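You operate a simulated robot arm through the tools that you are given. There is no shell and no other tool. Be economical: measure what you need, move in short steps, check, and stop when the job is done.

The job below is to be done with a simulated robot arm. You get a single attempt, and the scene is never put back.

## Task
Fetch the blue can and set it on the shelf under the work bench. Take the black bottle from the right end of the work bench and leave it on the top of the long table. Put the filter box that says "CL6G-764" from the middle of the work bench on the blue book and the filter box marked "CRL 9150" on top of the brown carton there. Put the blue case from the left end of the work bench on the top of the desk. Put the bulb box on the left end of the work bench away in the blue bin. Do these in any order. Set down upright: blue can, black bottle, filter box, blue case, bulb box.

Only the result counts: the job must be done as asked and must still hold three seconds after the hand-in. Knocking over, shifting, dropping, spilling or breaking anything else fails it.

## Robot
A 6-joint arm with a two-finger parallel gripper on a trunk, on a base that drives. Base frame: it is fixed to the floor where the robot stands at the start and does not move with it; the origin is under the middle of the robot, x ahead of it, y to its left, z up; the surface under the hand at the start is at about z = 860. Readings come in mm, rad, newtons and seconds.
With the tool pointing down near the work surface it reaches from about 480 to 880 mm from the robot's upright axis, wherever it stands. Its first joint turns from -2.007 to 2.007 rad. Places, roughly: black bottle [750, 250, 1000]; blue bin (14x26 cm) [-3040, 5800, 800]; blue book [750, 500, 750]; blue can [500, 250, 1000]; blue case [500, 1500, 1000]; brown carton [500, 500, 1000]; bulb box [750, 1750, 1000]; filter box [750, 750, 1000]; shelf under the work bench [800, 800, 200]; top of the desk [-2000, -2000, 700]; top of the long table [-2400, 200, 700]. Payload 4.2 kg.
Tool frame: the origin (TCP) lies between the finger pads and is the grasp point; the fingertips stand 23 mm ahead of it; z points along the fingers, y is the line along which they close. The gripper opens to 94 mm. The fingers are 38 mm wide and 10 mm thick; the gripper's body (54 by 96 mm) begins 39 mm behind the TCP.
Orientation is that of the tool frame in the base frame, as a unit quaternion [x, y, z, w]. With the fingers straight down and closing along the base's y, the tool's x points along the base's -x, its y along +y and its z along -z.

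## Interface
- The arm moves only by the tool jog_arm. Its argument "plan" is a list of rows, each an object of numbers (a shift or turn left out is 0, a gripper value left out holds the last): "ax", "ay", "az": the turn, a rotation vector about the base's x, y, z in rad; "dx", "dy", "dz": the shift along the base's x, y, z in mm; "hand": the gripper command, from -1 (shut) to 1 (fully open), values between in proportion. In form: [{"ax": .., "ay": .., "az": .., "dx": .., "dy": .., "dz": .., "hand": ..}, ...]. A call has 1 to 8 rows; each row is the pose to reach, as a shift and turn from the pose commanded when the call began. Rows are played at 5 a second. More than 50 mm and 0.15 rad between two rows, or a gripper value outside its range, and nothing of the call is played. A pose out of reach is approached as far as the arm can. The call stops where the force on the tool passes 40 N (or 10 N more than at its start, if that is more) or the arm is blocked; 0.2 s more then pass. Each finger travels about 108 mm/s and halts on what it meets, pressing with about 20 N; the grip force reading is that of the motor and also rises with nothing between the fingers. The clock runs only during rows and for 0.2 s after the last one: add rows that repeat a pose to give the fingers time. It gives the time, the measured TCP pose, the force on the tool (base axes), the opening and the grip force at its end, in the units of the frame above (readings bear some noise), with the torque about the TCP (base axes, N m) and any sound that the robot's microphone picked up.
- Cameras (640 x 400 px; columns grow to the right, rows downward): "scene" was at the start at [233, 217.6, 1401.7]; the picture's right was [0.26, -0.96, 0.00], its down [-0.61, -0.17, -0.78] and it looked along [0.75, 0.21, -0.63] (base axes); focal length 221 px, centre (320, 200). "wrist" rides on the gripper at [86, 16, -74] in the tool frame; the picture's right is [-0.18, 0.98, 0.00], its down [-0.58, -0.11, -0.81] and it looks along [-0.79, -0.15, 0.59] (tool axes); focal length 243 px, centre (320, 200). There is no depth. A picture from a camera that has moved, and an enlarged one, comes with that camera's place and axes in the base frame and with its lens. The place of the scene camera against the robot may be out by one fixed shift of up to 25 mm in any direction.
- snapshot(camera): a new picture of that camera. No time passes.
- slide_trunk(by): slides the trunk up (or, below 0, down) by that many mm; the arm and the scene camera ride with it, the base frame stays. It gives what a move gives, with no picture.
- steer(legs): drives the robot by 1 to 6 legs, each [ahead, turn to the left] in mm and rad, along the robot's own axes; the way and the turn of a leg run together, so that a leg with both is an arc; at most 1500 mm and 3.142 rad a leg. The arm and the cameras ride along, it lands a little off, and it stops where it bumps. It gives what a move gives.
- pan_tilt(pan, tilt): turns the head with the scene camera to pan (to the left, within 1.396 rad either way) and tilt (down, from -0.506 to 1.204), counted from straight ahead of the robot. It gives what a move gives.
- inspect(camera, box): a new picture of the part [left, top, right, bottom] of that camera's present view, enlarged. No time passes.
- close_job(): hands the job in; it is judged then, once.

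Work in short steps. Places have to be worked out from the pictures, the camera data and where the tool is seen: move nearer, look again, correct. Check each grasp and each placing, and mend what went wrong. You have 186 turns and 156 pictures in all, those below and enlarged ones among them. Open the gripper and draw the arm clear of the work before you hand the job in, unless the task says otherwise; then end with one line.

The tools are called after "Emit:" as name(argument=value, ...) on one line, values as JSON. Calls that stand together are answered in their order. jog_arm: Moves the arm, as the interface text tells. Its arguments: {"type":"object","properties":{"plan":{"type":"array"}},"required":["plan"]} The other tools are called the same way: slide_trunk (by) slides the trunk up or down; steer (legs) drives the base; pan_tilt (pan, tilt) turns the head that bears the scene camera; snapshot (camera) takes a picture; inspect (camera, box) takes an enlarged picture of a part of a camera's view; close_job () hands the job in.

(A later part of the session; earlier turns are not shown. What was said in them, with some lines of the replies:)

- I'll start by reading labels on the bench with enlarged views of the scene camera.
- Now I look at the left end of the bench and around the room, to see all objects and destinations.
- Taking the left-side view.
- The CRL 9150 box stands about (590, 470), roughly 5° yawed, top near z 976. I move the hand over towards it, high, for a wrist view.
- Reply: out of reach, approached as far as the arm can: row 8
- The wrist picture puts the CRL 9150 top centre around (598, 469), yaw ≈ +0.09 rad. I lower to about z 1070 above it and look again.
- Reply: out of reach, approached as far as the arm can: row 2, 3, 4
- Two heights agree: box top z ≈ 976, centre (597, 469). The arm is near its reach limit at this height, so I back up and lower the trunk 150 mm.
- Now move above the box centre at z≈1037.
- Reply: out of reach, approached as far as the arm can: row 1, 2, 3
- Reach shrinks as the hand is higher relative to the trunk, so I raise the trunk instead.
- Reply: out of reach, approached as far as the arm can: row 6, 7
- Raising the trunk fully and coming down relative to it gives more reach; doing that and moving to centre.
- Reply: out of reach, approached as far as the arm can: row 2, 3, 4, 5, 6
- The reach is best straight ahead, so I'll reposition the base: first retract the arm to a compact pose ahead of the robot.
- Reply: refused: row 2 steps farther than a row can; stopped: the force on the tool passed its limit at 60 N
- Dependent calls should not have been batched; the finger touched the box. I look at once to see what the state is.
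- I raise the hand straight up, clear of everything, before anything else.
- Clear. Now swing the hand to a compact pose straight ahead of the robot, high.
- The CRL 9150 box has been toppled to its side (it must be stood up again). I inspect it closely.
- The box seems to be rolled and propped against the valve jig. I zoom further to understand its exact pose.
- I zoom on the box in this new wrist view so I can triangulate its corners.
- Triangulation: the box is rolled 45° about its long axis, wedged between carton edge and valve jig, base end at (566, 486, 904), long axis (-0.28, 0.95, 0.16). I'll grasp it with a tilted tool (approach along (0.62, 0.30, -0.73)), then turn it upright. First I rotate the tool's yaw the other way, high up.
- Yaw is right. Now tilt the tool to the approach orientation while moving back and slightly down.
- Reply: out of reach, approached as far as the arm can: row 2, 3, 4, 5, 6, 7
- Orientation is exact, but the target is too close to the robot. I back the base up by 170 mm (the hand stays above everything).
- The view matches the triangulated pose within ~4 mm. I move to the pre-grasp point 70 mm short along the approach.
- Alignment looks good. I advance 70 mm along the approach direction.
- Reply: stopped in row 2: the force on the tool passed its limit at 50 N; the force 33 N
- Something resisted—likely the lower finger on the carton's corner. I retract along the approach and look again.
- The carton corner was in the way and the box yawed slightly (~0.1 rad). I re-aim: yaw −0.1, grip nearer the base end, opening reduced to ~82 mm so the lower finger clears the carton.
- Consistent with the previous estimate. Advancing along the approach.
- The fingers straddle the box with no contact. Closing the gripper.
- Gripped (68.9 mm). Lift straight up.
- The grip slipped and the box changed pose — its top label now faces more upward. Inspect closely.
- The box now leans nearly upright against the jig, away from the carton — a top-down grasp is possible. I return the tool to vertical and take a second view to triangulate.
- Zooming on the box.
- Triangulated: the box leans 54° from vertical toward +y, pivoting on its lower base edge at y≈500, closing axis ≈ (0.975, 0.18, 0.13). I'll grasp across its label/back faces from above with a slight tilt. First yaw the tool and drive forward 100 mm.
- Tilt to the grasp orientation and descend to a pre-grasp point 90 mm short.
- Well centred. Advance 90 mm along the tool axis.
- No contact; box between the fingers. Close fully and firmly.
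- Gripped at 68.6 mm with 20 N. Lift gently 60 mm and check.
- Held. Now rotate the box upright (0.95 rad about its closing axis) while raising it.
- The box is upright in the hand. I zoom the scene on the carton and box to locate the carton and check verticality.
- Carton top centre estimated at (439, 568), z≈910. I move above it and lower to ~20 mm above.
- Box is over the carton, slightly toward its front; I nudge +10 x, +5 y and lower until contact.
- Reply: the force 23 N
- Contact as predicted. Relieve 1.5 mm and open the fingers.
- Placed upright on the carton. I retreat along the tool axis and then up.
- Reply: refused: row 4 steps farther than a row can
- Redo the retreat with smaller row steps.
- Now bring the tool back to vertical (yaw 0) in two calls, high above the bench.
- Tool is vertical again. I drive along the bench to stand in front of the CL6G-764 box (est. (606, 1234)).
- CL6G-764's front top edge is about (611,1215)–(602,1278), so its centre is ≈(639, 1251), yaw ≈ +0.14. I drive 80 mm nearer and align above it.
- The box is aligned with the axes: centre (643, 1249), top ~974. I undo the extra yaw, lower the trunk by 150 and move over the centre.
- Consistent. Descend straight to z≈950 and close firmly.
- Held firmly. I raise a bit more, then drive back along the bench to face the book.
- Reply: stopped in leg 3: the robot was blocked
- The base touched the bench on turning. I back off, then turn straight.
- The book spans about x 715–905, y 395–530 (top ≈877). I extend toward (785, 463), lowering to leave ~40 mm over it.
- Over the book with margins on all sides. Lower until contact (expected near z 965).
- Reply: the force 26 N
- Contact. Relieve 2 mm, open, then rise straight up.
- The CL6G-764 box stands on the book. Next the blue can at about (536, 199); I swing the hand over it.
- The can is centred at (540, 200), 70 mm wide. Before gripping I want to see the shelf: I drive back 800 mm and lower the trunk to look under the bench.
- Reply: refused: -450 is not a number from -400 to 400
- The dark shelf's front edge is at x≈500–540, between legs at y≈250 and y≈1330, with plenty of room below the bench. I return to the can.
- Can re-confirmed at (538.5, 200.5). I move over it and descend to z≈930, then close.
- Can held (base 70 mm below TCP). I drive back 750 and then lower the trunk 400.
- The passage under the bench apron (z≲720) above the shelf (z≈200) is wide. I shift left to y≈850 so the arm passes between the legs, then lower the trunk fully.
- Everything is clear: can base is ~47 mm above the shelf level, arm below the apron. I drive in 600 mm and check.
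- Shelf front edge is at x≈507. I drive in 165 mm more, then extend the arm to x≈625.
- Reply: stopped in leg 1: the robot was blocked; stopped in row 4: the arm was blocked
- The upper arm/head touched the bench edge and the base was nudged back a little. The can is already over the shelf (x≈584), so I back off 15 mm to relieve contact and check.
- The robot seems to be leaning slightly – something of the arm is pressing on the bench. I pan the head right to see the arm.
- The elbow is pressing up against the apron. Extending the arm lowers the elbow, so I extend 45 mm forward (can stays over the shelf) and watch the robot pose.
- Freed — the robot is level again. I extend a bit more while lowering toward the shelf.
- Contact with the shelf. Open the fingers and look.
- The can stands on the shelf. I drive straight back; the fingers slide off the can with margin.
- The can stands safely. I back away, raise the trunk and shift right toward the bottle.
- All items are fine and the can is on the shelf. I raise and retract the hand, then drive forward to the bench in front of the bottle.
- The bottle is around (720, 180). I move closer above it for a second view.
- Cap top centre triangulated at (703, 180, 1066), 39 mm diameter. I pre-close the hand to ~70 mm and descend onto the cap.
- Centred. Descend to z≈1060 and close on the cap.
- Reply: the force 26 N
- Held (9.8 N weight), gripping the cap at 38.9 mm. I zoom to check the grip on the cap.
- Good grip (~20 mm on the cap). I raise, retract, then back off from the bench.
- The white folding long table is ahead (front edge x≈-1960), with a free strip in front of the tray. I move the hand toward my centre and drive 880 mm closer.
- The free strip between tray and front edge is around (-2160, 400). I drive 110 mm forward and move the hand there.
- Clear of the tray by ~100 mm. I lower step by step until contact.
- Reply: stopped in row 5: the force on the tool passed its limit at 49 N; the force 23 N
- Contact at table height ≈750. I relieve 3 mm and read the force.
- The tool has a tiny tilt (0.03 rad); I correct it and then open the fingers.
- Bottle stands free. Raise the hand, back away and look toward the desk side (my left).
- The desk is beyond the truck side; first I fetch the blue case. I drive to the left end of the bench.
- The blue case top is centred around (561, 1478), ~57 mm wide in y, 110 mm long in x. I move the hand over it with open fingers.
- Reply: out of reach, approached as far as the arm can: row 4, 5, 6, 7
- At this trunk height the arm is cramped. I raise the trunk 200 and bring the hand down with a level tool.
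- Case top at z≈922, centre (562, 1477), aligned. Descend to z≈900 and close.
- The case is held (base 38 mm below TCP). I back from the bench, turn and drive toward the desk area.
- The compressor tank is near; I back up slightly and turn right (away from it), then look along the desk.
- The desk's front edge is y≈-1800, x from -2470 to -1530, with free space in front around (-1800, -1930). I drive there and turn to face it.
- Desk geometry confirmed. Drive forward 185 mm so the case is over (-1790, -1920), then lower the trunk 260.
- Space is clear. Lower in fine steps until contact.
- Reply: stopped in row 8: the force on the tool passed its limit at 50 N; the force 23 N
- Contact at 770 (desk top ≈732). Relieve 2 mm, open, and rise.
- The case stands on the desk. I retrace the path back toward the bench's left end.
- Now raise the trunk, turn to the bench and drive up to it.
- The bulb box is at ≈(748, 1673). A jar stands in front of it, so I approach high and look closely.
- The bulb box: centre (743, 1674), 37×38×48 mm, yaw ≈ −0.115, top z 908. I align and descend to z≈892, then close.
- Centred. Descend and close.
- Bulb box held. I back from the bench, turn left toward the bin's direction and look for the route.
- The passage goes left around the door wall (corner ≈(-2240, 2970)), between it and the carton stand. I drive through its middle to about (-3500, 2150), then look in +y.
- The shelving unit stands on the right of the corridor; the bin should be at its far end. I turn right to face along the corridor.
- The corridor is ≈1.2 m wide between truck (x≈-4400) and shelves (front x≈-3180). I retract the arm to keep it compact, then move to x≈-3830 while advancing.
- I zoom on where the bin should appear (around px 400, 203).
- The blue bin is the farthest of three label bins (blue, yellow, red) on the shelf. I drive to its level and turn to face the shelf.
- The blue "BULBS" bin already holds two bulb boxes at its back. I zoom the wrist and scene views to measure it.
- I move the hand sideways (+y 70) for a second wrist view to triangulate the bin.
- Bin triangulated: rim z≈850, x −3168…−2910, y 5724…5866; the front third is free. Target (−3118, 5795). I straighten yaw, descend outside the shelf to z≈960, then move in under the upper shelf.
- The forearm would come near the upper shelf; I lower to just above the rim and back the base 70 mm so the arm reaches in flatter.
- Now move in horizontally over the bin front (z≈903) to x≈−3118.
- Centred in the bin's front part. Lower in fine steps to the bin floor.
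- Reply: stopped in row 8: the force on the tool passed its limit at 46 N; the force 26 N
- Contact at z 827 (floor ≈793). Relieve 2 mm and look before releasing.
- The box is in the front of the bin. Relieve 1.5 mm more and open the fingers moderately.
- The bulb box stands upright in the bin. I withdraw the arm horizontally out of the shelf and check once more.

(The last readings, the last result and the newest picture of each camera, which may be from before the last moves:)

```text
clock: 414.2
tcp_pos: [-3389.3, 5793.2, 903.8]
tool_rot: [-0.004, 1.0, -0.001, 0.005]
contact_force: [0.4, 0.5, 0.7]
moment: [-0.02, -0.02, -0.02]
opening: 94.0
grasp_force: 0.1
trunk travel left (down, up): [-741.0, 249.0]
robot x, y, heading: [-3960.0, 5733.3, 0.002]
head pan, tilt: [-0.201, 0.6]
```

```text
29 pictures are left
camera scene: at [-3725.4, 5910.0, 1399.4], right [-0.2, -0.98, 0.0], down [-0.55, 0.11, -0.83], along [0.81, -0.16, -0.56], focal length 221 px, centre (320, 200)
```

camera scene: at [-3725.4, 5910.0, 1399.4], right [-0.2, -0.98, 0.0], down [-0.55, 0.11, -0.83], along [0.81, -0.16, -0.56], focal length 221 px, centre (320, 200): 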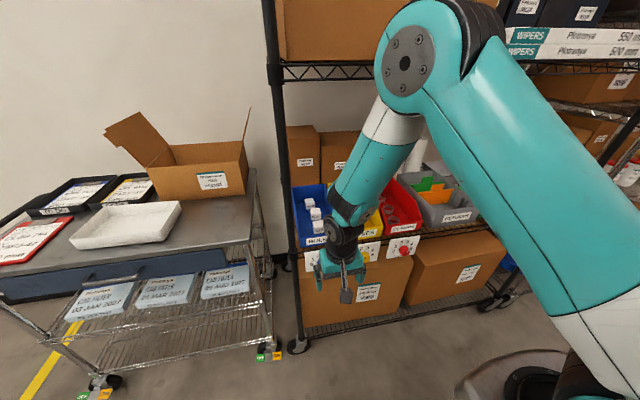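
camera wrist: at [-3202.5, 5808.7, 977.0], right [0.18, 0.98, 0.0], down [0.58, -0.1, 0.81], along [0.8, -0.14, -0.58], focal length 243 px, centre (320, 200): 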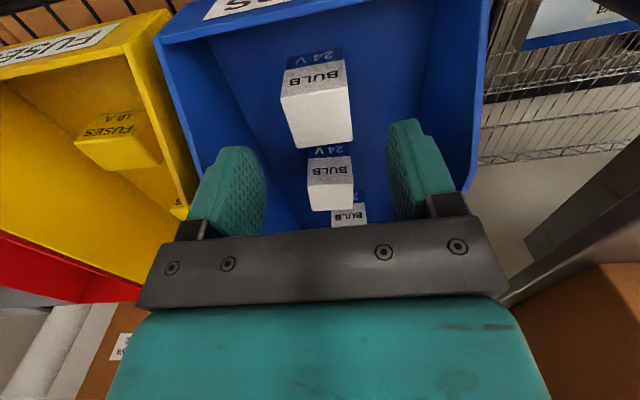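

All six items are in place, the gripper is open and clear of the work. Handing in.

Emit:
close_job()

```text
The job is handed in.
```

The job is handed in: all six items are at their destinations and were upright when last checked. Along the way I knocked over the CRL 9150 box, which came to rest against the valve jig. I stood it up and set it on the brown carton. The gripper pressed the carton briefly during the recovery, and the arm's elbow later pressed under the bench apron. I saw nothing clearly displaced, though small shifts of the jig or carton can't be ruled out.
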